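You operate a simulated robot arm through the tools that you are given. There is no shell and no other tool. Be economical: measure what you need, move in short steps, check, and stop when the job is done.

The job below is to be done with a simulated two-armed robot. You get a single attempt, and the scene is never put back.

JOB
Take the bench cloth from the top of the spinner bench and lay it out flat on the top of the lid table.

Only the result counts: the job must be done as asked and must still hold three seconds after the hand-in. Knocking over, shifting, dropping, spilling or breaking anything else fails it. A push-on lid holds only when it is set on centred and level and pressed home; a screw cap is set on level and turned clockwise until tight. Flat cloth is picked up by pressing the open fingertips on it (5 to 10 N) and closing them slowly along it; thin cloth reads only 2 to 8 mm in the jaws.

ROBOT AND FRAMES
Two 7-joint arms with two-finger parallel grippers on one trunk, on a base that drives. Base frame: it is fixed to the floor where the robot stands at the start and does not move with it; the origin is under the middle of the robot, x ahead of it, y to its left, z up. Readings come in mm, degrees, newtons and seconds.
The left shoulder is at the start at [70, 163, 1245], the right one opposite. Places, roughly: top of the lid table [-1500, 500, 800]. Payload 3.43 kg a hand.
The TCP of each hand is the grasp point between the finger pads, 34 mm short of the fingertips. In the tool frame z runs along the fingers and y along their closing line. The gripper opens to 128 mm. The fingers are 24 mm wide and 12 mm thick; the gripper's body (48 by 130 mm) begins 96 mm behind the TCP.
Orientation is told as [roll, pitch, yaw] about the base's x, y, z axes, in that order, counted from this pose: with the fingers straight down and closing along the base's y, the tool's x points along the base's -x, its y along +y and its z along -z.

CONTROLS
- The arms move only by the tool move_arm. It takes "left_plan", "right_plan" or both (then of equal length, played together; a hand with none holds still); each is a list of rows, each a list of 7 numbers: the shift along the tool's x, y, z in mm, then the turn, a rotation vector about the tool's x, y, z in rad, then the finger opening in mm, from 0 to 128. In form: [[dx, dy, dz, ax, ay, az, hand], ...]. A call has 1 to 20 rows; each row shifts and turns the commanded pose from where the row before left it, along the tool's axes as they then stand. A row lasts 0.2 s, in which the tool goes at most 50 mm and 8.6 degrees; a call with a longer step from one row to the next is refused whole, and so is a gripper value outside its range. Where a pose cannot be reached the arm comes as near as it can. A force on the tool above 40 N (or 10 N above the force at the start of the call, whichever is more), or a blocked arm, ends the call early, and 0.2 s more pass. Each finger travels about 153 mm/s and halts on what it meets, pressing with about 21 N; the grip force reading is that of the motor and also rises with nothing between the fingers. The clock runs only during rows and for 0.2 s after the last one: add rows that do not move to give the fingers time. The reply holds the time, the measured pose of the TCP, the force on the tool along the base axes, the opening and the grip force, in the units named above and with some noise, with the torque about the TCP (base axes, N m) and any sound that the robot's microphone picked up.
- Cameras (640 x 400 px; columns grow to the right, rows downward): "scene" is now at [129.3, -23.2, 1458.7]; the picture's right is [-0.27, -0.96, 0.00], its down [-0.66, 0.19, -0.73] and it looks along [0.70, -0.20, -0.68] (base axes); focal length 268 px, centre (320, 200). "left" rides on the left gripper at [76, 11, -160] in its tool frame; the picture's right is [-0.15, 0.99, 0.00], its down [-0.88, -0.13, -0.46] and it looks along [-0.45, -0.07, 0.89] (tool axes); focal length 234 px, centre (320, 200). "right" rides on the right gripper at [76, -11, -160] in its tool frame; the picture's right is [0.15, 0.99, 0.00], its down [-0.88, 0.13, -0.46] and it looks along [-0.45, 0.07, 0.89] (tool axes); focal length 234 px, centre (320, 200). There is no depth. A picture from a camera that has moved, and an enlarged one, comes with that camera's place and axes in the base frame and with its lens.
- snapshot(camera): a new picture of that camera. The clock stands still meanwhile.
- raise_lower(by): slides the trunk up (or, below 0, down) by that many mm; the arms and the scene camera ride with it, the base frame stays. It gives what a move gives, with no picture.
- roll_base(legs): drives the robot by 1 to 6 legs, each [ahead, left, turn to the left] in mm, mm and degrees, along the robot's own axes; the way and the turn of a leg run together, so that a leg with both is an arc; at most 1500 mm and 180 degrees a leg. The arms and the cameras ride along, it lands a little off, and it stops where it bumps. It gives what a move gives.
- head_to(pan, tilt): turns the head with the scene camera to pan (to the left, within 86 degrees either way) and tilt (down, from -29 to 69), counted from straight ahead of the robot. It gives what a move gives.
- enlarge(camera, box): a new picture of the part [left, top, right, bottom] of that camera's present view, enlarged. The clock stands still meanwhile.
- close_job(): hands the job in; it is judged then, once.

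Work in short steps. Places have to be worked out from the pictures, the camera data and where the tool is seen: move nearer, look again, correct. Check each grasp and each placing, and mend what went wrong. You have 120 turns and 100 pictures in all, those below and enlarged ones among them. Open the grippers and draw the arms clear of the work before you hand the job in, unless the task says otherwise; then end with one line.

The tools are called as a command line: name --argument value ..., lists and objects as JSON in quotes. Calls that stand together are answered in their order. move_arm: Moves the arms, as the interface text tells. Its arguments: {"type":"object","properties":{"left_plan":{"type":"array"},"right_plan":{"type":"array"}},"required":[]} The other tools are called the same way: raise_lower (by) slides the trunk up or down; roll_base (legs) drives the base; head_to (pan, tilt) turns the head that bears the scene camera; snapshot (camera) takes a picture; enlarge (camera, box) takes an enlarged picture of a part of a camera's view; close_job () hands the job in.

At the start:

```text
t: 0.0
left_tcp_pos: [582.0, 153.8, 1079.7]
left_tcp_rot: [-0.1, 0.0, 0.1]
left_ft_force: [-0.5, -0.2, -0.5]
left_ft_torque: [0.01, 0.0, -0.02]
left_width: 128.0
left_gripper_force: 0.0
right_tcp_pos: [444.1, -273.7, 1081.6]
right_tcp_rot: [0.0, 0.0, 0.1]
right_ft_force: [-0.3, -0.2, 0.4]
right_ft_torque: [0.02, 0.03, 0.02]
right_width: 127.7
right_gripper_force: 0.1
trunk travel left (down, up): [-725.0, 215.0]
robot x, y, heading: [-3.0, -3.1, 0.1]
head pan, tilt: [-15.9, 43.1]
```

scene: 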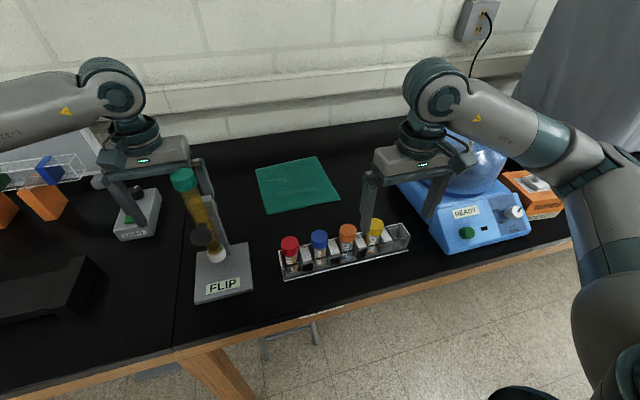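
right: 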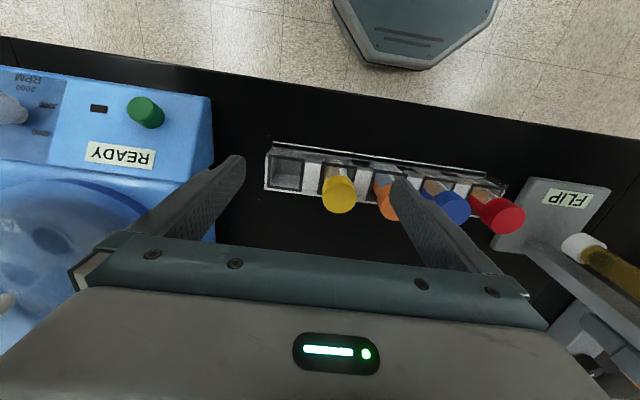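
left: 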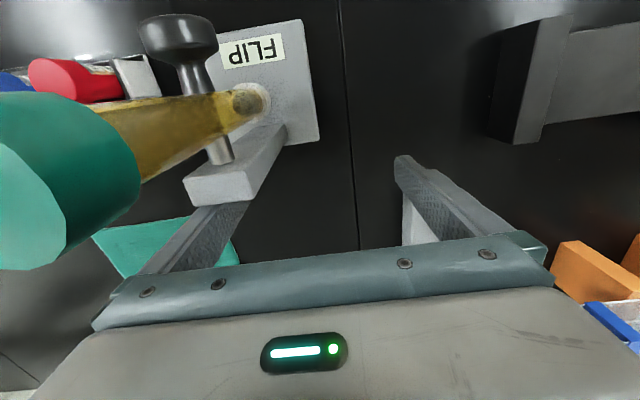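

The cloth spans about x 718–965, y −255…−15 on the bench. The tall green-capped timer stands close to the left hand, so I raise the trunk first to clear everything.

raise_lower --by 200

head_to --pan -8 --tilt 45

snapshot --camera "scene"

```text
t: 2.2
left_tcp_pos: [581.8, 154.0, 1280.9]
left_tcp_rot: [0.0, 0.0, 0.0]
left_ft_force: [-0.1, -0.7, 0.2]
left_ft_torque: [-0.02, 0.01, -0.02]
left_width: 128.1
left_gripper_force: 0.1
right_tcp_pos: [444.0, -275.1, 1283.2]
right_tcp_rot: [0.1, 0.0, 0.0]
right_ft_force: [0.2, -0.8, 0.1]
right_ft_torque: [0.02, 0.02, 0.0]
right_width: 128.3
right_gripper_force: 0.0
trunk travel left (down, up): [-925.0, 15.0]
robot x, y, heading: [-0.4, -2.1, 0.1]
head pan, tilt: [-15.9, 43.1]
```

```text
t: 2.9
left_tcp_pos: [581.5, 154.2, 1279.9]
left_tcp_rot: [0.0, -0.1, 0.0]
left_ft_force: [-0.1, 0.4, 0.4]
left_ft_torque: [-0.03, 0.03, 0.01]
left_width: 128.0
left_gripper_force: 0.1
right_tcp_pos: [443.8, -273.7, 1283.3]
right_tcp_rot: [0.0, 0.0, 0.0]
right_ft_force: [-0.8, 0.8, -0.2]
right_ft_torque: [0.0, -0.01, 0.05]
right_width: 128.0
right_gripper_force: 0.0
trunk travel left (down, up): [-925.0, 15.0]
robot x, y, heading: [-0.1, 0.6, 0.0]
head pan, tilt: [-8.0, 45.0]
```

```text
96 pictures are left
camera scene: at [130.4, -11.9, 1656.0], right [-0.14, -0.99, 0.0], down [-0.7, 0.1, -0.71], along [0.7, -0.1, -0.71], focal length 268 px, centre (320, 200)
```

scene: 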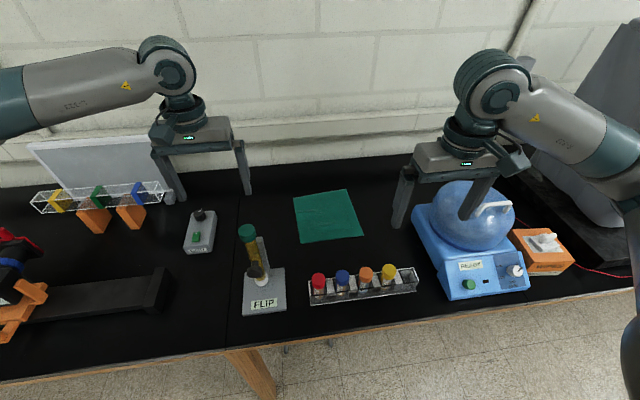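

The robot needs to move right so the left forearm clears the tall timer. I check what stands to the right before strafing.

head_to --pan -60 --tilt 35

snapshot --camera "scene"

head_to --pan 60 --tilt 35

snapshot --camera "scene"

```text
t: 4.1
left_tcp_pos: [582.7, 155.2, 1279.7]
left_tcp_rot: [0.0, -0.1, 0.0]
left_ft_force: [0.8, -0.3, 0.3]
left_ft_torque: [-0.01, 0.02, 0.01]
left_width: 127.9
left_gripper_force: 0.0
right_tcp_pos: [443.0, -273.7, 1281.7]
right_tcp_rot: [0.0, 0.0, 0.1]
right_ft_force: [0.7, -0.4, 0.1]
right_ft_torque: [-0.02, 0.03, -0.01]
right_width: 127.9
right_gripper_force: 0.1
trunk travel left (down, up): [-925.0, 15.0]
robot x, y, heading: [-0.4, 2.1, -0.2]
head pan, tilt: [-60.0, 35.0]
```

```text
95 pictures are left
camera scene: at [93.9, -76.8, 1670.8], right [-0.87, -0.5, 0.0], down [-0.29, 0.5, -0.82], along [0.41, -0.71, -0.57], focal length 268 px, centre (320, 200)
```

scene: 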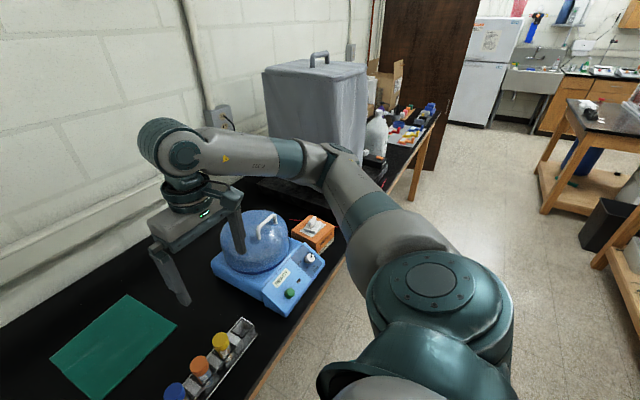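

```text
t: 6.1
left_tcp_pos: [580.9, 155.6, 1279.7]
left_tcp_rot: [0.1, -0.2, 0.1]
left_ft_force: [0.2, -0.3, -1.0]
left_ft_torque: [0.02, -0.02, 0.0]
left_width: 128.1
left_gripper_force: 0.1
right_tcp_pos: [442.8, -272.6, 1282.8]
right_tcp_rot: [0.0, 0.0, 0.0]
right_ft_force: [0.0, 0.8, -0.5]
right_ft_torque: [-0.02, 0.03, 0.01]
right_width: 127.8
right_gripper_force: 0.1
trunk travel left (down, up): [-925.0, 15.0]
robot x, y, heading: [-0.2, -3.4, 0.1]
head pan, tilt: [60.0, 35.0]
```

```text
94 pictures are left
camera scene: at [93.8, 75.7, 1670.8], right [0.87, -0.5, 0.0], down [-0.29, -0.5, -0.82], along [0.41, 0.71, -0.57], focal length 268 px, centre (320, 200)
```

scene: 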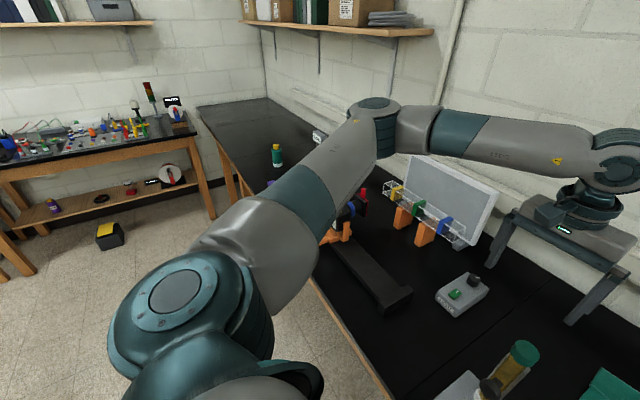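

Path right is clear at this height (forearms about z 1500, bowl and timer tops below 1200). I strafe right 250 mm.

roll_base --legs '[[-20, -250, 0]]'

head_to --pan 10 --tilt 42

snapshot --camera "scene"

```text
t: 7.9
left_tcp_pos: [561.8, -91.7, 1279.5]
left_tcp_rot: [-0.2, 0.0, -0.1]
left_ft_force: [-0.2, -0.3, 0.2]
left_ft_torque: [-0.03, 0.02, 0.0]
left_width: 127.9
left_gripper_force: 0.0
right_tcp_pos: [425.2, -518.1, 1283.5]
right_tcp_rot: [-0.1, 0.0, 0.0]
right_ft_force: [1.0, 0.9, -0.5]
right_ft_torque: [-0.01, 0.02, 0.01]
right_width: 127.9
right_gripper_force: 0.1
trunk travel left (down, up): [-925.0, 15.0]
robot x, y, heading: [-19.1, -245.7, 0.1]
head pan, tilt: [60.0, 35.0]
```

```text
t: 9.1
left_tcp_pos: [561.1, -91.4, 1278.8]
left_tcp_rot: [0.0, 0.0, 0.1]
left_ft_force: [-0.2, -0.5, -0.7]
left_ft_torque: [-0.02, 0.04, 0.02]
left_width: 127.9
left_gripper_force: 0.0
right_tcp_pos: [424.6, -521.3, 1283.0]
right_tcp_rot: [0.0, 0.0, 0.0]
right_ft_force: [0.3, 0.4, -0.5]
right_ft_torque: [-0.02, -0.04, -0.02]
right_width: 128.1
right_gripper_force: 0.1
trunk travel left (down, up): [-925.0, 15.0]
robot x, y, heading: [-16.9, -247.2, 0.1]
head pan, tilt: [10.0, 42.0]
```

```text
93 pictures are left
camera scene: at [112.5, -232.4, 1660.3], right [0.17, -0.98, 0.0], down [-0.66, -0.12, -0.74], along [0.73, 0.13, -0.67], focal length 268 px, centre (320, 200)
```

scene: 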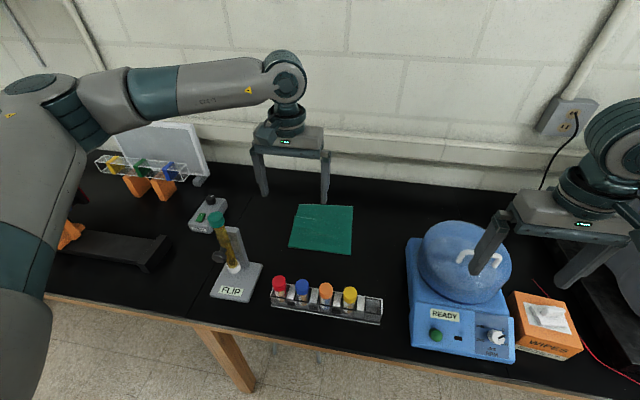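

Cloth near edge runs from about (705,−245) to (697,−20). I move both hands high over the near corners and turn them so they close along x, then check the elbow clearance to the timer before descending.

move_arm --left_plan '[[-40, 10, 0, 0, 0, 0, 60], [-40, 10, 0, 0, 0, 0, 60], [-40, 10, 0, 0, 0, 0, 60], [-39, 10, 0, 0, 0, 0, 60], [0, 0, 0, 0, 0, 0, 60], [0, 0, 0, 0, 0, 0, 60], [0, 0, 0, 0, 0, 0, 60], [0, 0, 0, 0, 0, 0, 60], [0, 0, 0, 0, 0, 0, 60], [0, 0, 0, 0, 0, 0, 60]]' --right_plan '[[-33, 34, 0, 0, 0, 0, 60], [-33, 34, 0, 0, 0, 0, 60], [-33, 34, 0, 0, 0, 0, 60], [-33, 34, 0, 0, 0, 0, 60], [-33, 34, 0, 0, 0, 0, 60], [-33, 34, 0, 0, 0, 0, 60], [-33, 34, 0, 0, 0, 0, 60], [-33, 34, 0, 0, 0, 0, 60], [-31, 34, 0, 0, 0, 0, 60], [0, 0, 0, 0, 0, 0, 60]]'

move_arm --left_plan '[[0, 0, 0, 0, 0, 0.1428, 60], [0, 0, 0, 0, 0, 0.1428, 60], [0, 0, 0, 0, 0, 0.1428, 60], [0, 0, 0, 0, 0, 0.1428, 60], [0, 0, 0, 0, 0, 0.1428, 60], [0, 0, 0, 0, 0, 0.1428, 60], [0, 0, 0, 0, 0, 0.1428, 60], [0, 0, 0, 0, 0, 0.1428, 60], [0, 0, 0, 0, 0, 0.1428, 60], [0, 0, 0, 0, 0, 0.1428, 60], [0, 0, 0, 0, 0, 0.1428, 60]]' --right_plan '[[0, 0, 0, 0, 0, -0.1428, 60], [0, 0, 0, 0, 0, -0.1428, 60], [0, 0, 0, 0, 0, -0.1428, 60], [0, 0, 0, 0, 0, -0.1428, 60], [0, 0, 0, 0, 0, -0.1428, 60], [0, 0, 0, 0, 0, -0.1428, 60], [0, 0, 0, 0, 0, -0.1428, 60], [0, 0, 0, 0, 0, -0.1428, 60], [0, 0, 0, 0, 0, -0.1428, 60], [0, 0, 0, 0, 0, -0.1428, 60], [0, 0, 0, 0, 0, -0.1428, 60]]'

snapshot --camera "scene"

```text
t: 11.3
left_tcp_pos: [721.7, -53.4, 1279.5]
left_tcp_rot: [0.0, -0.1, 0.1]
left_ft_force: [0.2, -0.6, 0.2]
left_ft_torque: [0.02, 0.03, 0.01]
left_width: 60.0
left_gripper_force: 0.0
right_tcp_pos: [719.6, -217.1, 1283.6]
right_tcp_rot: [0.0, -0.1, 0.0]
right_ft_force: [-0.5, 0.1, 0.1]
right_ft_torque: [0.03, 0.0, -0.03]
right_width: 60.1
right_gripper_force: 0.1
trunk travel left (down, up): [-925.0, 15.0]
robot x, y, heading: [-17.2, -249.3, -0.2]
head pan, tilt: [10.0, 42.0]
```

```text
t: 13.7
left_tcp_pos: [720.8, -52.9, 1278.8]
left_tcp_rot: [0.0, 0.0, -32.7]
left_ft_force: [0.3, 0.4, 0.3]
left_ft_torque: [0.01, -0.02, 0.01]
left_width: 60.0
left_gripper_force: 0.1
left hand out of reach, approached as far as the arm can: row 5, 6, 7, 8, 9, 10, 11
right_tcp_pos: [719.0, -214.5, 1282.9]
right_tcp_rot: [-0.1, 0.0, 40.9]
right_ft_force: [0.1, -0.3, -0.5]
right_ft_torque: [0.01, 0.01, 0.06]
right_width: 60.1
right_gripper_force: 0.0
right hand out of reach, approached as far as the arm can: row 6, 7, 8, 9, 10, 11
trunk travel left (down, up): [-925.0, 15.0]
robot x, y, heading: [-20.5, -248.7, 0.1]
head pan, tilt: [10.0, 42.0]
```

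```text
92 pictures are left
camera scene: at [112.5, -233.3, 1660.3], right [0.17, -0.98, 0.0], down [-0.66, -0.12, -0.74], along [0.73, 0.13, -0.67], focal length 268 px, centre (320, 200)
```

scene: 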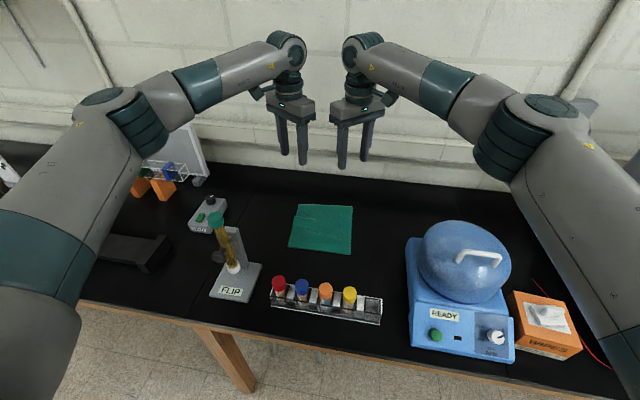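

Those yaw directions hit a joint limit. I turn the other way (left to +yaw, right to −yaw), which suits a pinch across the corners.

move_arm --left_plan '[[0, 5, 0, 0, 0, -0.142, 60], [0, 5, 0, 0, 0, -0.142, 60], [0, 0, 0, 0, 0, -0.142, 60], [0, 0, 0, 0, 0, -0.142, 60], [0, 0, 0, 0, 0, -0.142, 60], [0, 0, 0, 0, 0, -0.142, 60], [0, 0, 0, 0, 0, -0.142, 60], [0, 0, 0, 0, 0, -0.142, 60], [0, 0, 0, 0, 0, -0.142, 60], [0, 0, 0, 0, 0, -0.142, 60]]' --right_plan '[[0, -5, 0, 0, 0, 0.142, 60], [0, -5, 0, 0, 0, 0.142, 60], [0, 0, 0, 0, 0, 0.142, 60], [0, 0, 0, 0, 0, 0.142, 60], [0, 0, 0, 0, 0, 0.142, 60], [0, 0, 0, 0, 0, 0.142, 60], [0, 0, 0, 0, 0, 0.142, 60], [0, 0, 0, 0, 0, 0.142, 60], [0, 0, 0, 0, 0, 0.142, 60], [0, 0, 0, 0, 0, 0.142, 60]]'

```text
t: 15.9
left_tcp_pos: [725.8, -43.3, 1279.6]
left_tcp_rot: [0.0, 0.0, 48.8]
left_ft_force: [0.0, -0.9, -0.1]
left_ft_torque: [0.0, 0.02, 0.01]
left_width: 60.1
left_gripper_force: 0.0
right_tcp_pos: [724.4, -223.7, 1282.6]
right_tcp_rot: [0.0, 0.0, -40.6]
right_ft_force: [0.3, -0.1, 0.2]
right_ft_torque: [-0.01, -0.01, 0.01]
right_width: 59.9
right_gripper_force: 0.2
trunk travel left (down, up): [-925.0, 15.0]
robot x, y, heading: [-20.3, -245.7, -0.1]
head pan, tilt: [10.0, 42.0]
```

That works, so I turn on to about ±69° and lower both hands 150 mm, then look at the left forearm against the timer.

move_arm --left_plan '[[0, 0, 0, 0, 0, -0.09, 60], [0, 0, 0, 0, 0, -0.09, 60], [0, 0, 0, 0, 0, -0.09, 60], [0, 0, 0, 0, 0, -0.09, 60], [0, 0, 30, 0, 0, 0, 60], [0, 0, 30, 0, 0, 0, 60], [0, 0, 30, 0, 0, 0, 60], [0, 0, 30, 0, 0, 0, 60], [0, 0, 30, 0, 0, 0, 60]]' --right_plan '[[0, 0, 0, 0, 0, 0.123, 60], [0, 0, 0, 0, 0, 0.123, 60], [0, 0, 0, 0, 0, 0.123, 60], [0, 0, 0, 0, 0, 0.123, 60], [0, 0, 30, 0, 0, 0, 60], [0, 0, 30, 0, 0, 0, 60], [0, 0, 30, 0, 0, 0, 60], [0, 0, 30, 0, 0, 0, 60], [0, 0, 30, 0, 0, 0, 60]]'

head_to --pan 30 --tilt 42

snapshot --camera "scene"

snapshot --camera "left"

```text
t: 17.9
left_tcp_pos: [728.9, -42.0, 1130.6]
left_tcp_rot: [0.0, 0.1, 69.3]
left_ft_force: [1.3, 9.2, -0.2]
left_ft_torque: [-1.51, 0.19, -0.27]
left_width: 59.8
left_gripper_force: 0.1
right_tcp_pos: [726.2, -223.6, 1132.8]
right_tcp_rot: [-0.1, 0.0, -68.6]
right_ft_force: [-0.8, -8.0, -0.6]
right_ft_torque: [1.54, -0.17, 0.45]
right_width: 60.0
right_gripper_force: 0.0
trunk travel left (down, up): [-925.0, 15.0]
robot x, y, heading: [-19.7, -247.7, -0.0]
head pan, tilt: [10.0, 42.0]
```

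```text
t: 18.7
left_tcp_pos: [727.6, -43.2, 1131.2]
left_tcp_rot: [-0.1, 0.0, 69.5]
left_ft_force: [3.1, 6.6, 2.4]
left_ft_torque: [-1.27, 0.6, -0.01]
left_width: 60.2
left_gripper_force: 0.2
right_tcp_pos: [724.0, -223.9, 1133.6]
right_tcp_rot: [0.0, 0.0, -68.7]
right_ft_force: [-3.3, -6.5, -2.2]
right_ft_torque: [0.87, -0.62, 0.52]
right_width: 60.0
right_gripper_force: 0.1
trunk travel left (down, up): [-925.0, 15.0]
robot x, y, heading: [-21.8, -248.3, 0.1]
head pan, tilt: [30.0, 42.0]
```

```text
91 pictures are left
camera scene: at [102.2, -206.2, 1660.3], right [0.5, -0.87, 0.0], down [-0.58, -0.33, -0.74], along [0.64, 0.37, -0.67], focal length 268 px, centre (320, 200)
```

scene: 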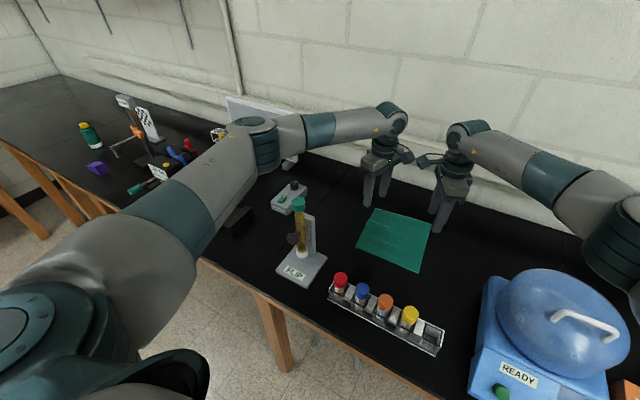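

```text
90 pictures are left
camera left: at [690.2, -110.7, 1292.3], right [-0.87, 0.49, 0.0], down [0.43, 0.78, 0.46], along [0.22, 0.4, -0.89], focal length 234 px, centre (320, 200)
```

left: 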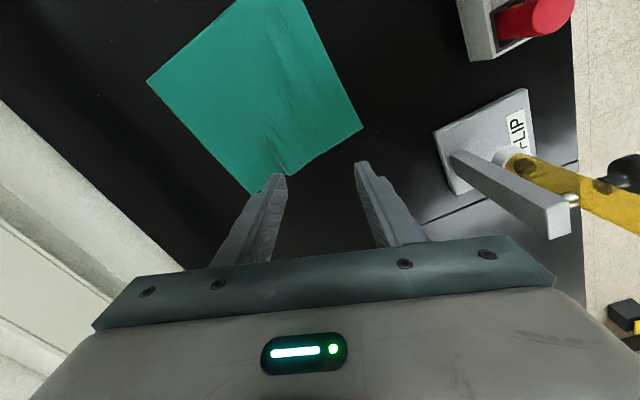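

The wrist cameras' mounts lightly press each other (opposing 7 N), so I separate and raise the hands. The left forearm would also end up right above the timer, so I'll approach from further left turned about −25°, which makes the left forearm pass behind the timer.

move_arm --left_plan '[[-28, 11, 0, 0, 0, 0, 60], [0, 0, -30, 0, 0, 0.1, 60], [0, 0, -30, 0, 0, 0.1, 60], [0, 0, -30, 0, 0, 0.1, 60], [0, 0, -30, 0, 0, 0, 60], [0, 0, -30, 0, 0, 0, 60]]' --right_plan '[[-28, -11, 0, 0, 0, 0, 60], [0, 0, -30, 0, 0, -0.14, 60], [0, 0, -30, 0, 0, -0.14, 60], [0, 0, -30, 0, 0, -0.14, 60], [0, 0, -30, 0, 0, -0.14, 60], [0, 0, -30, 0, 0, -0.1, 60]]'

roll_base --legs '[[20, 370, 0], [0, 0, -25]]'

head_to --pan 15 --tilt 45

snapshot --camera "scene"

```text
t: 20.1
left_tcp_pos: [725.9, -15.6, 1282.6]
left_tcp_rot: [0.0, 0.0, 52.2]
left_ft_force: [-0.4, 0.4, -0.4]
left_ft_torque: [0.01, -0.01, 0.03]
left_width: 60.1
left_gripper_force: 0.0
right_tcp_pos: [720.8, -254.1, 1284.6]
right_tcp_rot: [0.1, 0.0, -30.8]
right_ft_force: [0.2, -0.4, -0.1]
right_ft_torque: [-0.01, -0.03, -0.03]
right_width: 59.9
right_gripper_force: 0.1
trunk travel left (down, up): [-925.0, 15.0]
robot x, y, heading: [-23.1, -247.7, -0.1]
head pan, tilt: [30.0, 42.0]
```

```text
t: 23.7
left_tcp_pos: [776.3, 17.7, 1280.5]
left_tcp_rot: [-0.2, 0.0, 27.3]
left_ft_force: [0.3, -0.7, 0.1]
left_ft_torque: [0.0, 0.01, -0.04]
left_width: 60.0
left_gripper_force: 0.0
right_tcp_pos: [670.9, -197.1, 1281.7]
right_tcp_rot: [0.0, 0.1, -55.8]
right_ft_force: [1.1, 0.4, 0.0]
right_ft_torque: [-0.03, -0.01, 0.0]
right_width: 60.2
right_gripper_force: 0.1
trunk travel left (down, up): [-925.0, 15.0]
robot x, y, heading: [0.1, 118.9, -24.9]
head pan, tilt: [30.0, 42.0]
```

```text
t: 24.5
left_tcp_pos: [776.6, 15.8, 1280.1]
left_tcp_rot: [0.0, 0.0, 27.4]
left_ft_force: [0.4, 0.1, -0.5]
left_ft_torque: [0.0, -0.01, -0.01]
left_width: 60.0
left_gripper_force: 0.0
right_tcp_pos: [670.3, -197.9, 1281.5]
right_tcp_rot: [0.0, 0.0, -55.8]
right_ft_force: [1.0, -1.0, 0.7]
right_ft_torque: [0.03, 0.01, 0.01]
right_width: 59.9
right_gripper_force: 0.0
trunk travel left (down, up): [-925.0, 15.0]
robot x, y, heading: [-0.4, 121.2, -24.9]
head pan, tilt: [15.0, 45.0]
```

```text
89 pictures are left
camera scene: at [126.1, 83.4, 1656.0], right [-0.17, -0.99, 0.0], down [-0.7, 0.12, -0.71], along [0.7, -0.12, -0.71], focal length 268 px, centre (320, 200)
```

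scene: 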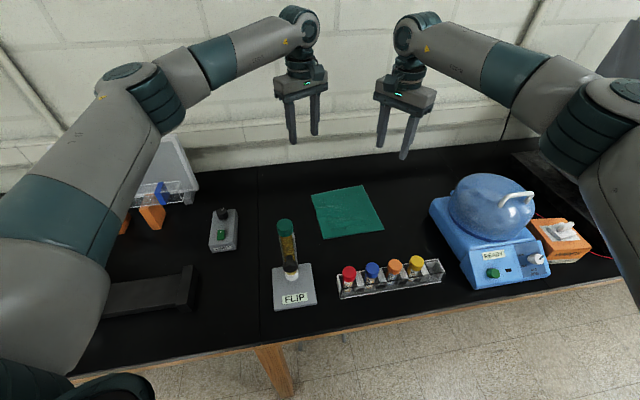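

The new stance has the left forearm well left/behind the timer. I move the hands over the corners (left ≈(733,−48), right ≈(730,−223)) and turn the left to yaw 55.

move_arm --left_plan '[[34, -18.5, 0, 0, 0, 0, 50], [33.6, -18.5, 0, 0, 0, 0, 50], [0, 0, 0, 0, 0, -0.12, 50], [0, 0, 0, 0, 0, -0.12, 50], [0, 0, 0, 0, 0, -0.12, 50], [0, 0, 0, 0, 0, -0.12, 50]]' --right_plan '[[-27, 18, 0, 0, 0, 0, 50], [-27, 17.6, 0, 0, 0, 0, 50], [0, 0, 0, 0, 0, 0, 50], [0, 0, 0, 0, 0, 0, 50], [0, 0, 0, 0, 0, 0, 50], [0, 0, 0, 0, 0, 0, 50]]'

raise_lower --by -150

head_to --pan 35 --tilt 45

snapshot --camera "scene"

```text
t: 25.9
left_tcp_pos: [733.6, -46.8, 1280.6]
left_tcp_rot: [-0.2, 0.0, 55.0]
left_ft_force: [0.3, -0.3, -0.5]
left_ft_torque: [-0.03, 0.0, 0.04]
left_width: 50.1
left_gripper_force: 0.0
right_tcp_pos: [719.9, -220.0, 1281.4]
right_tcp_rot: [0.0, 0.0, -55.8]
right_ft_force: [-0.2, -0.1, 0.7]
right_ft_torque: [-0.01, 0.04, 0.0]
right_width: 50.0
right_gripper_force: 0.2
right hand out of reach, approached as far as the arm can: row 2
trunk travel left (down, up): [-925.0, 15.0]
robot x, y, heading: [-0.4, 120.1, -24.7]
head pan, tilt: [15.0, 45.0]
```

```text
t: 27.6
left_tcp_pos: [734.2, -48.2, 1130.2]
left_tcp_rot: [-0.2, -0.1, 54.8]
left_ft_force: [-0.8, 0.1, -0.2]
left_ft_torque: [0.04, -0.06, 0.03]
left_width: 50.0
left_gripper_force: 0.0
right_tcp_pos: [721.2, -219.2, 1131.3]
right_tcp_rot: [0.0, 0.0, -55.8]
right_ft_force: [0.2, 0.0, 0.3]
right_ft_torque: [0.01, 0.0, 0.02]
right_width: 49.9
right_gripper_force: 0.1
trunk travel left (down, up): [-775.0, 165.0]
robot x, y, heading: [-0.0, 118.6, -24.9]
head pan, tilt: [15.0, 45.0]
```

```text
t: 28.5
left_tcp_pos: [733.5, -47.7, 1130.7]
left_tcp_rot: [0.0, 0.0, 54.8]
left_ft_force: [0.8, 0.9, 0.0]
left_ft_torque: [0.01, -0.01, 0.02]
left_width: 49.9
left_gripper_force: 0.0
right_tcp_pos: [721.8, -218.6, 1130.6]
right_tcp_rot: [-0.1, 0.0, -55.8]
right_ft_force: [0.2, -0.2, 0.2]
right_ft_torque: [0.0, 0.02, 0.01]
right_width: 50.1
right_gripper_force: 0.1
trunk travel left (down, up): [-775.0, 165.0]
robot x, y, heading: [5.9, 118.2, -24.9]
head pan, tilt: [35.0, 45.0]
```

```text
88 pictures are left
camera scene: at [126.1, 112.1, 1506.0], right [0.17, -0.98, 0.0], down [-0.7, -0.12, -0.71], along [0.7, 0.12, -0.71], focal length 268 px, centre (320, 200)
```

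scene: 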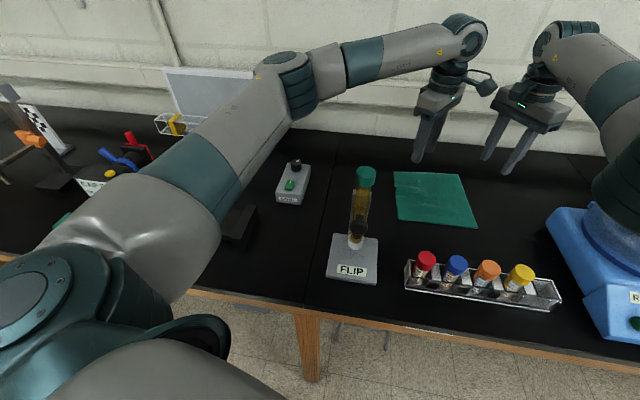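

Forearm passes roughly 100+ mm behind the timer cap. I lower the trunk 50 more and the arms 100, nudging the right hand into position, then view both wrist cameras.

raise_lower --by -50

move_arm --left_plan '[[0, 0, 25, 0, 0, 0, 50], [0, 0, 25, 0, 0, 0, 50], [0, 0, 25, 0, 0, 0, 50], [0, 0, 25, 0, 0, 0, 50]]' --right_plan '[[-8, 4, 25, 0, 0, 0, 50], [0, 0, 25, 0, 0, 0, 50], [0, 0, 25, 0, 0, 0, 50], [0, 0, 25, 0, 0, 0, 50]]'

snapshot --camera "scene"

snapshot --camera "left"

snapshot --camera "right"

```text
t: 29.4
left_tcp_pos: [733.1, -46.1, 1080.6]
left_tcp_rot: [0.0, 0.0, 54.7]
left_ft_force: [0.3, -0.1, 0.2]
left_ft_torque: [0.03, -0.01, 0.01]
left_width: 49.8
left_gripper_force: 0.1
right_tcp_pos: [720.9, -218.4, 1081.8]
right_tcp_rot: [-0.1, 0.0, -55.8]
right_ft_force: [-0.1, 0.5, 0.4]
right_ft_torque: [0.03, -0.01, 0.0]
right_width: 50.1
right_gripper_force: 0.0
trunk travel left (down, up): [-725.0, 215.0]
robot x, y, heading: [0.4, 121.5, -25.0]
head pan, tilt: [35.0, 45.0]
```

```text
t: 30.4
left_tcp_pos: [733.9, -47.3, 978.6]
left_tcp_rot: [0.0, 0.0, 54.8]
left_ft_force: [0.0, -1.7, 0.6]
left_ft_torque: [0.01, 0.02, 0.01]
left_width: 50.1
left_gripper_force: 0.2
right_tcp_pos: [726.0, -222.5, 979.7]
right_tcp_rot: [0.0, 0.0, -55.7]
right_ft_force: [0.2, 0.6, -0.4]
right_ft_torque: [-0.03, -0.02, 0.0]
right_width: 49.8
right_gripper_force: 0.1
right hand out of reach, approached as far as the arm can: row 1
trunk travel left (down, up): [-725.0, 215.0]
robot x, y, heading: [-0.5, 117.3, -24.9]
head pan, tilt: [35.0, 45.0]
```

```text
87 pictures are left
camera scene: at [127.6, 112.0, 1455.9], right [0.17, -0.98, 0.0], down [-0.7, -0.12, -0.71], along [0.7, 0.12, -0.71], focal length 268 px, centre (320, 200)
```

scene: 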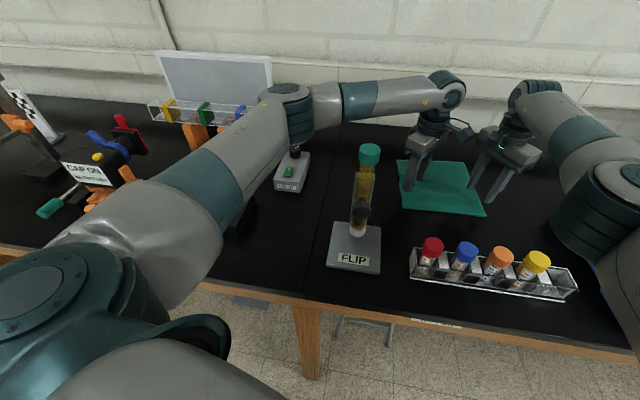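

```text
86 pictures are left
camera left: at [682.6, -103.4, 1140.2], right [-0.72, 0.69, 0.0], down [0.61, 0.64, 0.46], along [0.31, 0.33, -0.89], focal length 234 px, centre (320, 200)
```

left: 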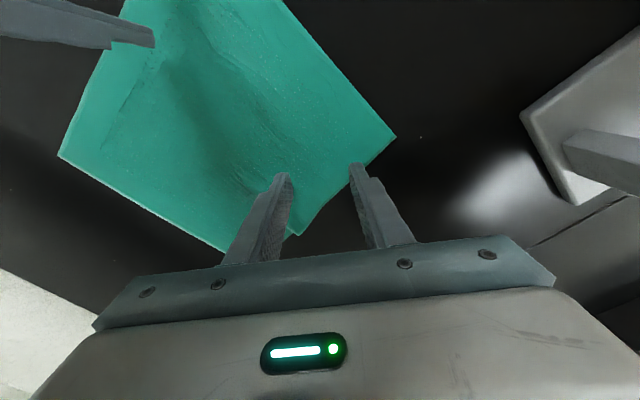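

```text
85 pictures are left
camera right: at [674.3, -165.3, 1139.6], right [0.74, 0.68, 0.0], down [0.6, -0.65, 0.46], along [0.31, -0.34, -0.89], focal length 234 px, centre (320, 200)
```

right: 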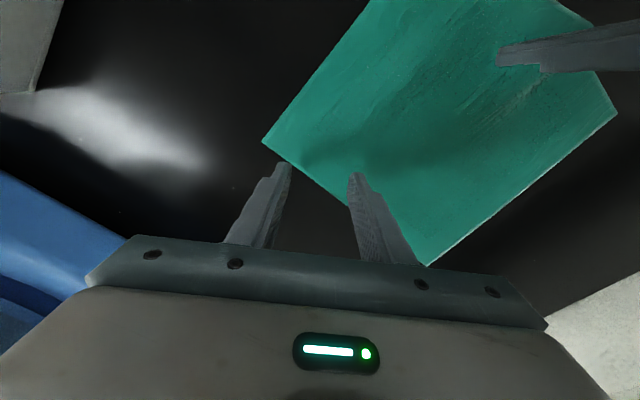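

Cross-checking scene and wrist views shows the bench top is nearer z ≈ 915 (so cloth corners are about (664,−20) and (672,−243)). Fingertips are ~30 mm above it. I shift both hands toward the corners, lower 15 mm and look.

move_arm --left_plan '[[18.6, 28.4, 0, 0, 0, 0, 50], [0, 0, 15, 0, 0, 0, 50]]' --right_plan '[[12.8, -14.3, 0, 0, 0, 0, 50], [0, 0, 15, 0, 0, 0, 50]]'

snapshot --camera "left"

snapshot --camera "right"

enlarge --camera "scene" --box '[320, 50, 560, 250]'

```text
t: 31.0
left_tcp_pos: [701.7, -47.4, 963.1]
left_tcp_rot: [0.0, 0.1, 54.9]
left_ft_force: [0.9, 0.2, 0.3]
left_ft_torque: [0.0, 0.03, -0.02]
left_width: 50.0
left_gripper_force: 0.1
right_tcp_pos: [707.9, -218.2, 963.9]
right_tcp_rot: [0.0, 0.0, -55.8]
right_ft_force: [0.3, 0.5, -0.3]
right_ft_torque: [-0.01, 0.03, 0.01]
right_width: 50.0
right_gripper_force: 0.1
trunk travel left (down, up): [-725.0, 215.0]
robot x, y, heading: [5.0, 123.7, -24.8]
head pan, tilt: [35.0, 45.0]
```

```text
84 pictures are left
camera left: at [648.8, -102.1, 1125.0], right [-0.72, 0.69, 0.0], down [0.61, 0.65, 0.45], along [0.31, 0.33, -0.89], focal length 234 px, centre (320, 200)
```

left: 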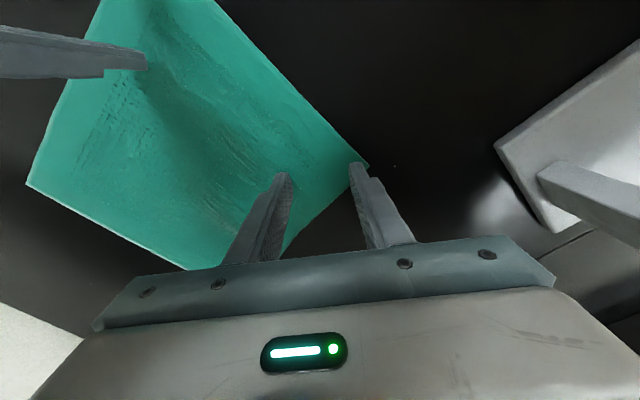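

```text
83 pictures are left
camera right: at [656.7, -161.0, 1124.4], right [0.74, 0.68, 0.0], down [0.6, -0.65, 0.46], along [0.31, -0.34, -0.89], focal length 234 px, centre (320, 200)
```

right: 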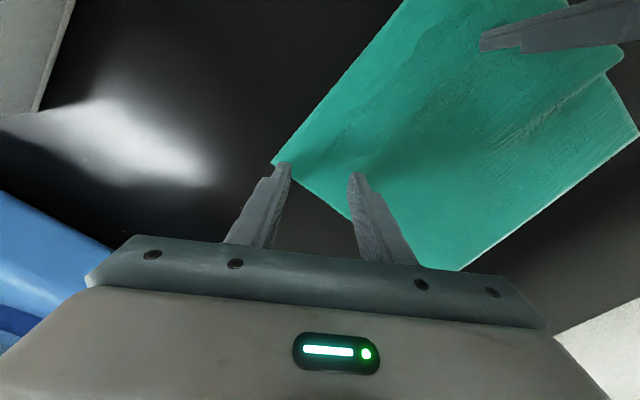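

```text
2.00 times, centred on (440, 150) of scene
camera zoom: at [128.3, 113.7, 1455.8], right [0.18, -0.98, 0.0], down [-0.7, -0.12, -0.71], along [0.69, 0.12, -0.71], focal length 536 px, centre (80, 300)
```

zoom: 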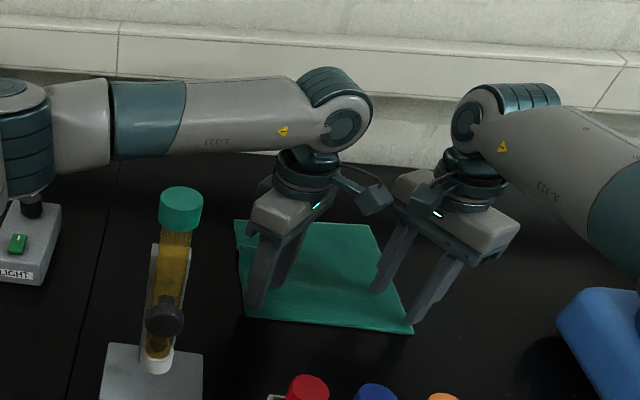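

Outer fingertips are right at the corners; I move 8 mm inward along the closing lines and lower 10 mm.

move_arm --left_plan '[[0, -8, 0, 0, 0, 0, 50], [0, 0, 10, 0, 0, 0, 50], [0, 0, 0, 0, 0, 0, 50]]' --right_plan '[[0, 8, 0, 0, 0, 0, 50], [0, 0, 10, 0, 0, 0, 50], [0, 0, 0, 0, 0, 0, 50]]'

```text
t: 31.8
left_tcp_pos: [706.4, -51.4, 958.3]
left_tcp_rot: [-0.1, -0.1, 54.8]
left_ft_force: [0.3, 0.0, 5.9]
left_ft_torque: [0.03, -0.01, 0.0]
left_width: 49.9
left_gripper_force: 0.1
right_tcp_pos: [712.4, -215.4, 958.3]
right_tcp_rot: [0.1, -0.1, -55.8]
right_ft_force: [0.2, -2.5, 9.1]
right_ft_torque: [-0.04, -0.02, 0.01]
right_width: 50.2
right_gripper_force: 0.1
trunk travel left (down, up): [-725.0, 215.0]
robot x, y, heading: [3.0, 118.8, -25.0]
head pan, tilt: [35.0, 45.0]
```

Contact at fingertip z ≈ 924 with 6 N and 9 N: right in range. I close slowly.

move_arm --left_plan '[[0, 0, 0, 0, 0, 0, 47], [0, 0, 0, 0, 0, 0, 44], [0, 0, 0, 0, 0, 0, 41], [0, 0, 0, 0, 0, 0, 38], [0, 0, 0, 0, 0, 0, 35], [0, 0, 0, 0, 0, 0, 32], [0, 0, 0, 0, 0, 0, 29], [0, 0, 0, 0, 0, 0, 26], [0, 0, 0, 0, 0, 0, 23], [0, 0, 0, 0, 0, 0, 20], [0, 0, 0, 0, 0, 0, 17], [0, 0, 0, 0, 0, 0, 14], [0, 0, 0, 0, 0, 0, 11], [0, 0, 0, 0, 0, 0, 8], [0, 0, 0, 0, 0, 0, 5], [0, 0, 0, 0, 0, 0, 2], [0, 0, 0, 0, 0, 0, 0], [0, 0, 0, 0, 0, 0, 0], [0, 0, 0, 0, 0, 0, 0]]' --right_plan '[[0, 0, 0, 0, 0, 0, 47], [0, 0, 0, 0, 0, 0, 44], [0, 0, 0, 0, 0, 0, 41], [0, 0, 0, 0, 0, 0, 38], [0, 0, 0, 0, 0, 0, 35], [0, 0, 0, 0, 0, 0, 32], [0, 0, 0, 0, 0, 0, 29], [0, 0, 0, 0, 0, 0, 26], [0, 0, 0, 0, 0, 0, 23], [0, 0, 0, 0, 0, 0, 20], [0, 0, 0, 0, 0, 0, 17], [0, 0, 0, 0, 0, 0, 14], [0, 0, 0, 0, 0, 0, 11], [0, 0, 0, 0, 0, 0, 8], [0, 0, 0, 0, 0, 0, 5], [0, 0, 0, 0, 0, 0, 2], [0, 0, 0, 0, 0, 0, 0], [0, 0, 0, 0, 0, 0, 0], [0, 0, 0, 0, 0, 0, 0]]'

snapshot --camera "left"

snapshot --camera "right"

```text
t: 35.8
left_tcp_pos: [705.3, -51.4, 958.4]
left_tcp_rot: [-0.2, 0.0, 54.9]
left_ft_force: [-0.6, -4.6, 7.0]
left_ft_torque: [-0.14, 0.01, 0.01]
left_width: 4.8
left_gripper_force: 21.0
right_tcp_pos: [712.3, -214.9, 957.8]
right_tcp_rot: [0.2, -0.1, -55.8]
right_ft_force: [-0.6, 1.6, 13.8]
right_ft_torque: [0.08, 0.03, 0.07]
right_width: 0.0
right_gripper_force: 21.2
trunk travel left (down, up): [-725.0, 215.0]
robot x, y, heading: [4.5, 115.0, -24.7]
head pan, tilt: [35.0, 45.0]
```

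```text
81 pictures are left
camera left: at [651.3, -106.9, 1118.7], right [-0.72, 0.69, 0.0], down [0.61, 0.65, 0.46], along [0.32, 0.33, -0.89], focal length 234 px, centre (320, 200)
```

left: 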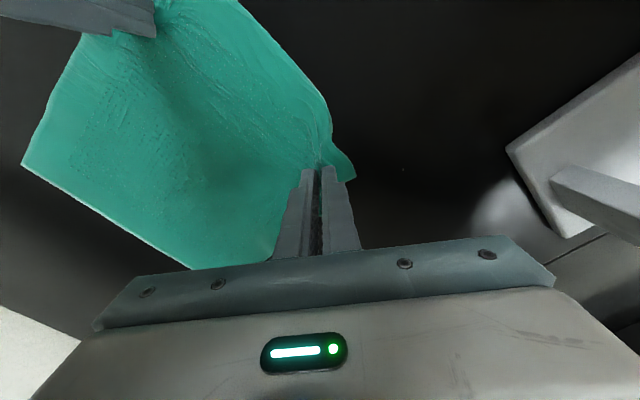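

```text
80 pictures are left
camera right: at [659.2, -157.4, 1116.9], right [0.74, 0.68, 0.0], down [0.6, -0.65, 0.46], along [0.31, -0.34, -0.89], focal length 234 px, centre (320, 200)
```

right: 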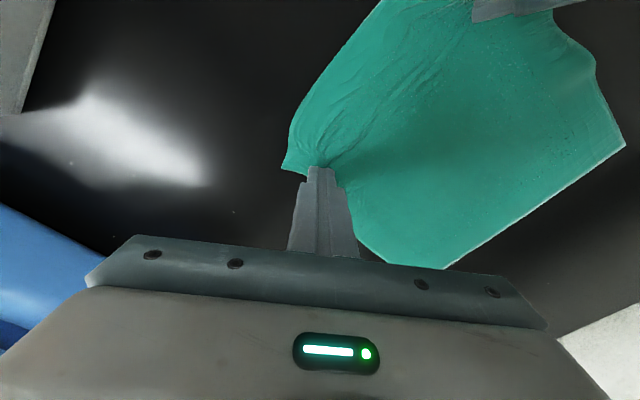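

Left holds cloth (4.8 mm); right closed empty (0.0). I lift the right slightly, reopen, shift 8 mm more inward and press again.

move_arm --right_plan '[[0, 0, -8, 0, 0, 0, 0], [0, 8, 0, 0, 0, 0, 44], [0, 0, 0, 0, 0, 0, 44], [0, 0, 5, 0, 0, 0, 44], [0, 0, 0, 0, 0, 0, 44]]'

snapshot --camera "right"

```text
t: 37.0
left_tcp_pos: [704.5, -50.3, 957.8]
left_tcp_rot: [-0.1, -0.1, 54.8]
left_ft_force: [-2.1, -0.1, 12.9]
left_ft_torque: [0.01, 0.09, -0.03]
left_width: 4.5
left_gripper_force: 21.3
right_tcp_pos: [718.8, -211.5, 960.2]
right_tcp_rot: [0.2, 0.0, -55.7]
right_ft_force: [-0.3, 0.0, 1.2]
right_ft_torque: [0.04, -0.08, -0.01]
right_width: 44.3
right_gripper_force: 0.9
trunk travel left (down, up): [-725.0, 215.0]
robot x, y, heading: [1.7, 120.8, -25.1]
head pan, tilt: [35.0, 45.0]
```

```text
79 pictures are left
camera right: at [666.0, -153.3, 1120.1], right [0.74, 0.68, 0.0], down [0.6, -0.65, 0.46], along [0.31, -0.34, -0.89], focal length 234 px, centre (320, 200)
```

right: 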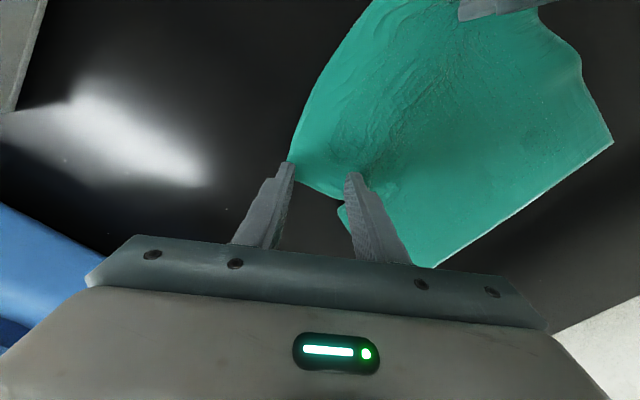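

The corner curls between the fingers near the edge; I shift 12 mm farther onto the cloth (tool −x) and press down.

move_arm --right_plan '[[-12, 2, -3, 0, 0, 0, 44], [0, 0, 5, 0, 0, 0, 44], [0, 0, 0, 0, 0, 0, 44]]'

```text
t: 37.8
left_tcp_pos: [705.0, -51.6, 957.5]
left_tcp_rot: [-0.1, -0.1, 54.8]
left_ft_force: [0.6, -1.5, 10.9]
left_ft_torque: [-0.08, -0.04, 0.04]
left_width: 4.5
left_gripper_force: 20.6
right_tcp_pos: [721.7, -219.8, 958.5]
right_tcp_rot: [0.1, -0.1, -55.8]
right_ft_force: [-0.2, 2.2, 7.0]
right_ft_torque: [0.17, -0.21, 0.01]
right_width: 44.5
right_gripper_force: 0.2
right hand out of reach, approached as far as the arm can: row 1
trunk travel left (down, up): [-725.0, 215.0]
robot x, y, heading: [3.4, 120.1, -24.8]
head pan, tilt: [35.0, 45.0]
```

Pressing at 7 N; close slowly.

move_arm --right_plan '[[0, 0, 0, 0, 0, 0, 42], [0, 0, 0, 0, 0, 0, 39], [0, 0, 0, 0, 0, 0, 36], [0, 0, 0, 0, 0, 0, 33], [0, 0, 0, 0, 0, 0, 30], [0, 0, 0, 0, 0, 0, 27], [0, 0, 0, 0, 0, 0, 24], [0, 0, 0, 0, 0, 0, 21], [0, 0, 0, 0, 0, 0, 18], [0, 0, 0, 0, 0, 0, 15], [0, 0, 0, 0, 0, 0, 12], [0, 0, 0, 0, 0, 0, 9], [0, 0, 0, 0, 0, 0, 6], [0, 0, 0, 0, 0, 0, 4], [0, 0, 0, 0, 0, 0, 2], [0, 0, 0, 0, 0, 0, 0], [0, 0, 0, 0, 0, 0, 0]]'

snapshot --camera "right"

```text
t: 41.4
left_tcp_pos: [704.1, -50.7, 958.1]
left_tcp_rot: [-0.1, 0.0, 54.8]
left_ft_force: [0.2, 0.3, 13.1]
left_ft_torque: [0.02, -0.01, 0.0]
left_width: 4.4
left_gripper_force: 21.2
right_tcp_pos: [720.9, -220.1, 957.8]
right_tcp_rot: [0.1, -0.1, -55.7]
right_ft_force: [-0.6, 0.6, 4.7]
right_ft_torque: [0.02, 0.01, 0.01]
right_width: 0.0
right_gripper_force: 21.5
trunk travel left (down, up): [-725.0, 215.0]
robot x, y, heading: [2.2, 119.0, -25.0]
head pan, tilt: [35.0, 45.0]
```

```text
78 pictures are left
camera right: at [669.6, -162.0, 1117.6], right [0.74, 0.68, 0.0], down [0.6, -0.65, 0.46], along [0.31, -0.34, -0.89], focal length 234 px, centre (320, 200)
```

right: 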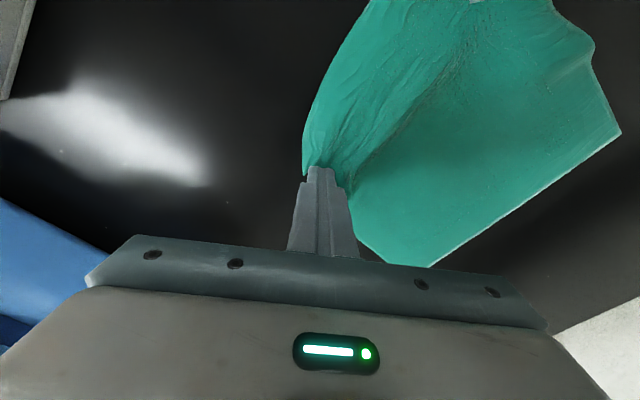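

Empty again – I had shifted toward the edge rather than inward (tool +x is up in this picture). I lift, reopen, rotate 15° to keep the wrist cameras apart, and move inward to about (718,−203).

move_arm --right_plan '[[0, 0, -8, 0, 0, 0, 0], [8, 4, -2, 0, 0, -0.13, 40], [8, 4, 0, 0, 0, -0.13, 40], [0, 0, 0, 0, 0, 0, 40]]'

snapshot --camera "right"

```text
t: 42.4
left_tcp_pos: [704.5, -51.4, 957.8]
left_tcp_rot: [-0.1, -0.1, 54.7]
left_ft_force: [-1.8, 0.6, 14.3]
left_ft_torque: [0.05, 0.07, 0.01]
left_width: 4.8
left_gripper_force: 20.7
right_tcp_pos: [718.8, -201.7, 967.9]
right_tcp_rot: [0.0, 0.0, -40.9]
right_ft_force: [0.4, 0.8, -0.3]
right_ft_torque: [-0.04, 0.0, 0.0]
right_width: 39.9
right_gripper_force: 0.0
trunk travel left (down, up): [-725.0, 215.0]
robot x, y, heading: [-0.1, 122.7, -24.8]
head pan, tilt: [35.0, 45.0]
```

```text
77 pictures are left
camera right: at [653.1, -159.3, 1127.2], right [0.54, 0.84, 0.0], down [0.75, -0.48, 0.46], along [0.39, -0.24, -0.89], focal length 234 px, centre (320, 200)
```

right: 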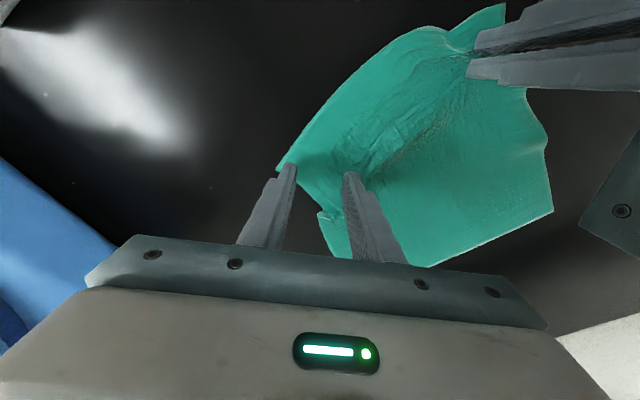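

The cloth's right corner has been drawn left; I go 18 mm further in and rotate to yaw −20 to keep the camera mounts apart, then press.

move_arm --right_plan '[[5, 4, 0, 0, 0, -0.122, 40], [5, 4, 0, 0, 0, -0.122, 40], [5, 4, 0, 0, 0, -0.122, 40], [0, 0, 6, 0, 0, 0, 40], [0, 0, 0, 0, 0, 0, 40]]'

snapshot --camera "right"

```text
t: 43.6
left_tcp_pos: [705.0, -51.3, 956.6]
left_tcp_rot: [-0.1, 0.0, 54.8]
left_ft_force: [-2.2, 2.3, 15.4]
left_ft_torque: [0.09, 0.08, 0.05]
left_width: 4.5
left_gripper_force: 21.4
right_tcp_pos: [713.3, -183.0, 964.2]
right_tcp_rot: [0.1, -0.1, -19.7]
right_ft_force: [0.6, 0.6, 0.3]
right_ft_torque: [-0.01, -0.02, 0.03]
right_width: 39.9
right_gripper_force: 0.0
trunk travel left (down, up): [-725.0, 215.0]
robot x, y, heading: [1.7, 121.0, -25.1]
head pan, tilt: [35.0, 45.0]
```

```text
76 pictures are left
camera right: at [637.4, -166.8, 1123.0], right [0.2, 0.98, 0.0], down [0.87, -0.18, 0.46], along [0.45, -0.09, -0.89], focal length 234 px, centre (320, 200)
```

right: 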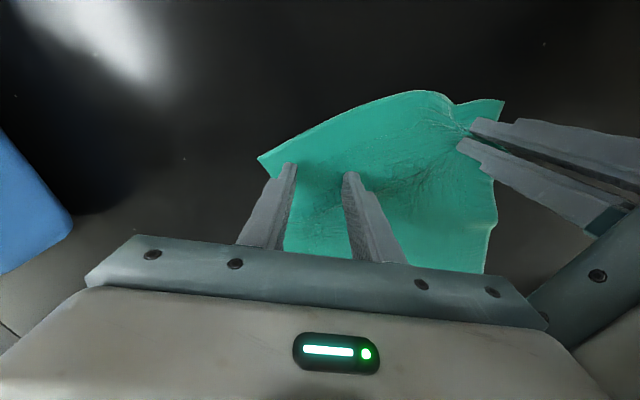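

Both right fingertips are now over cloth near the corner. Press down.

move_arm --right_plan '[[0, 0, 4, 0, 0, 0, 40], [0, 0, 3, 0, 0, 0, 40], [0, 0, 0, 0, 0, 0, 40]]'

```text
t: 44.4
left_tcp_pos: [704.5, -51.0, 958.3]
left_tcp_rot: [-0.2, 0.0, 54.7]
left_ft_force: [1.2, 0.3, 11.6]
left_ft_torque: [0.01, 0.03, 0.0]
left_width: 4.7
left_gripper_force: 21.2
right_tcp_pos: [711.7, -184.1, 958.0]
right_tcp_rot: [0.0, -0.2, -19.9]
right_ft_force: [-0.2, -0.3, 8.5]
right_ft_torque: [-0.04, 0.01, -0.02]
right_width: 39.8
right_gripper_force: 0.1
trunk travel left (down, up): [-725.0, 215.0]
robot x, y, heading: [2.3, 117.7, -25.2]
head pan, tilt: [35.0, 45.0]
```

8.5 N pressing; close slowly.

move_arm --right_plan '[[0, 0, 0, 0, 0, 0, 37], [0, 0, 0, 0, 0, 0, 34], [0, 0, 0, 0, 0, 0, 31], [0, 0, 0, 0, 0, 0, 28], [0, 0, 0, 0, 0, 0, 25], [0, 0, 0, 0, 0, 0, 22], [0, 0, 0, 0, 0, 0, 19], [0, 0, 0, 0, 0, 0, 16], [0, 0, 0, 0, 0, 0, 13], [0, 0, 0, 0, 0, 0, 10], [0, 0, 0, 0, 0, 0, 7], [0, 0, 0, 0, 0, 0, 4], [0, 0, 0, 0, 0, 0, 2], [0, 0, 0, 0, 0, 0, 0], [0, 0, 0, 0, 0, 0, 0], [0, 0, 0, 0, 0, 0, 0]]'

snapshot --camera "right"

```text
t: 47.8
left_tcp_pos: [704.5, -51.4, 958.3]
left_tcp_rot: [-0.1, 0.0, 54.8]
left_ft_force: [3.1, -2.0, 7.3]
left_ft_torque: [-0.05, -0.03, 0.0]
left_width: 4.5
left_gripper_force: 20.1
right_tcp_pos: [712.3, -184.3, 957.4]
right_tcp_rot: [0.1, -0.2, -19.9]
right_ft_force: [0.6, -0.3, 18.0]
right_ft_torque: [0.0, -0.02, 0.04]
right_width: 0.0
right_gripper_force: 20.2
trunk travel left (down, up): [-725.0, 215.0]
robot x, y, heading: [4.4, 119.7, -25.0]
head pan, tilt: [35.0, 45.0]
```

```text
75 pictures are left
camera right: at [636.9, -166.8, 1116.9], right [0.2, 0.98, 0.0], down [0.87, -0.18, 0.46], along [0.45, -0.09, -0.89], focal length 234 px, centre (320, 200)
```

right: 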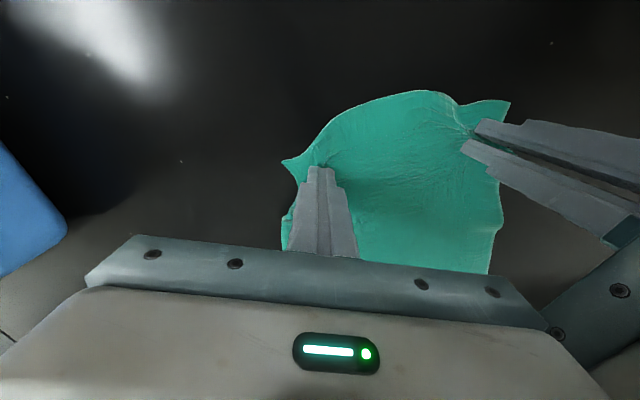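

Empty again, and the force had climbed to 18 N during closing. I'll lift, reopen and press lighter.

move_arm --right_plan '[[0, 0, -8, 0, 0, 0, 0], [4, 6, 0, 0, 0, 0, 44], [0, 0, 0, 0, 0, 0, 44], [0, 0, 6, 0, 0, 0, 44], [0, 0, 0, 0, 0, 0, 44]]'

snapshot --camera "right"

```text
t: 49.0
left_tcp_pos: [705.5, -50.3, 957.4]
left_tcp_rot: [-0.2, 0.0, 54.8]
left_ft_force: [-1.0, 1.5, 12.5]
left_ft_torque: [0.05, 0.07, 0.0]
left_width: 4.5
left_gripper_force: 20.9
right_tcp_pos: [711.7, -178.1, 958.4]
right_tcp_rot: [0.0, -0.1, -19.9]
right_ft_force: [-1.0, 0.3, 2.7]
right_ft_torque: [0.05, 0.01, -0.02]
right_width: 44.1
right_gripper_force: 0.1
trunk travel left (down, up): [-725.0, 215.0]
robot x, y, heading: [4.8, 119.2, -24.8]
head pan, tilt: [35.0, 45.0]
```

```text
74 pictures are left
camera right: at [635.8, -160.0, 1118.1], right [0.2, 0.98, 0.0], down [0.87, -0.18, 0.46], along [0.45, -0.09, -0.89], focal length 234 px, centre (320, 200)
```

right: 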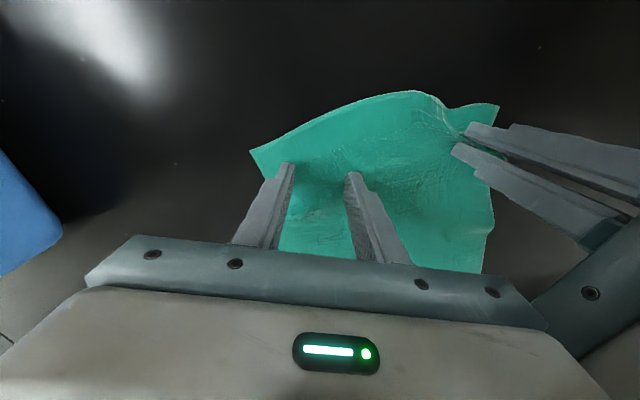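

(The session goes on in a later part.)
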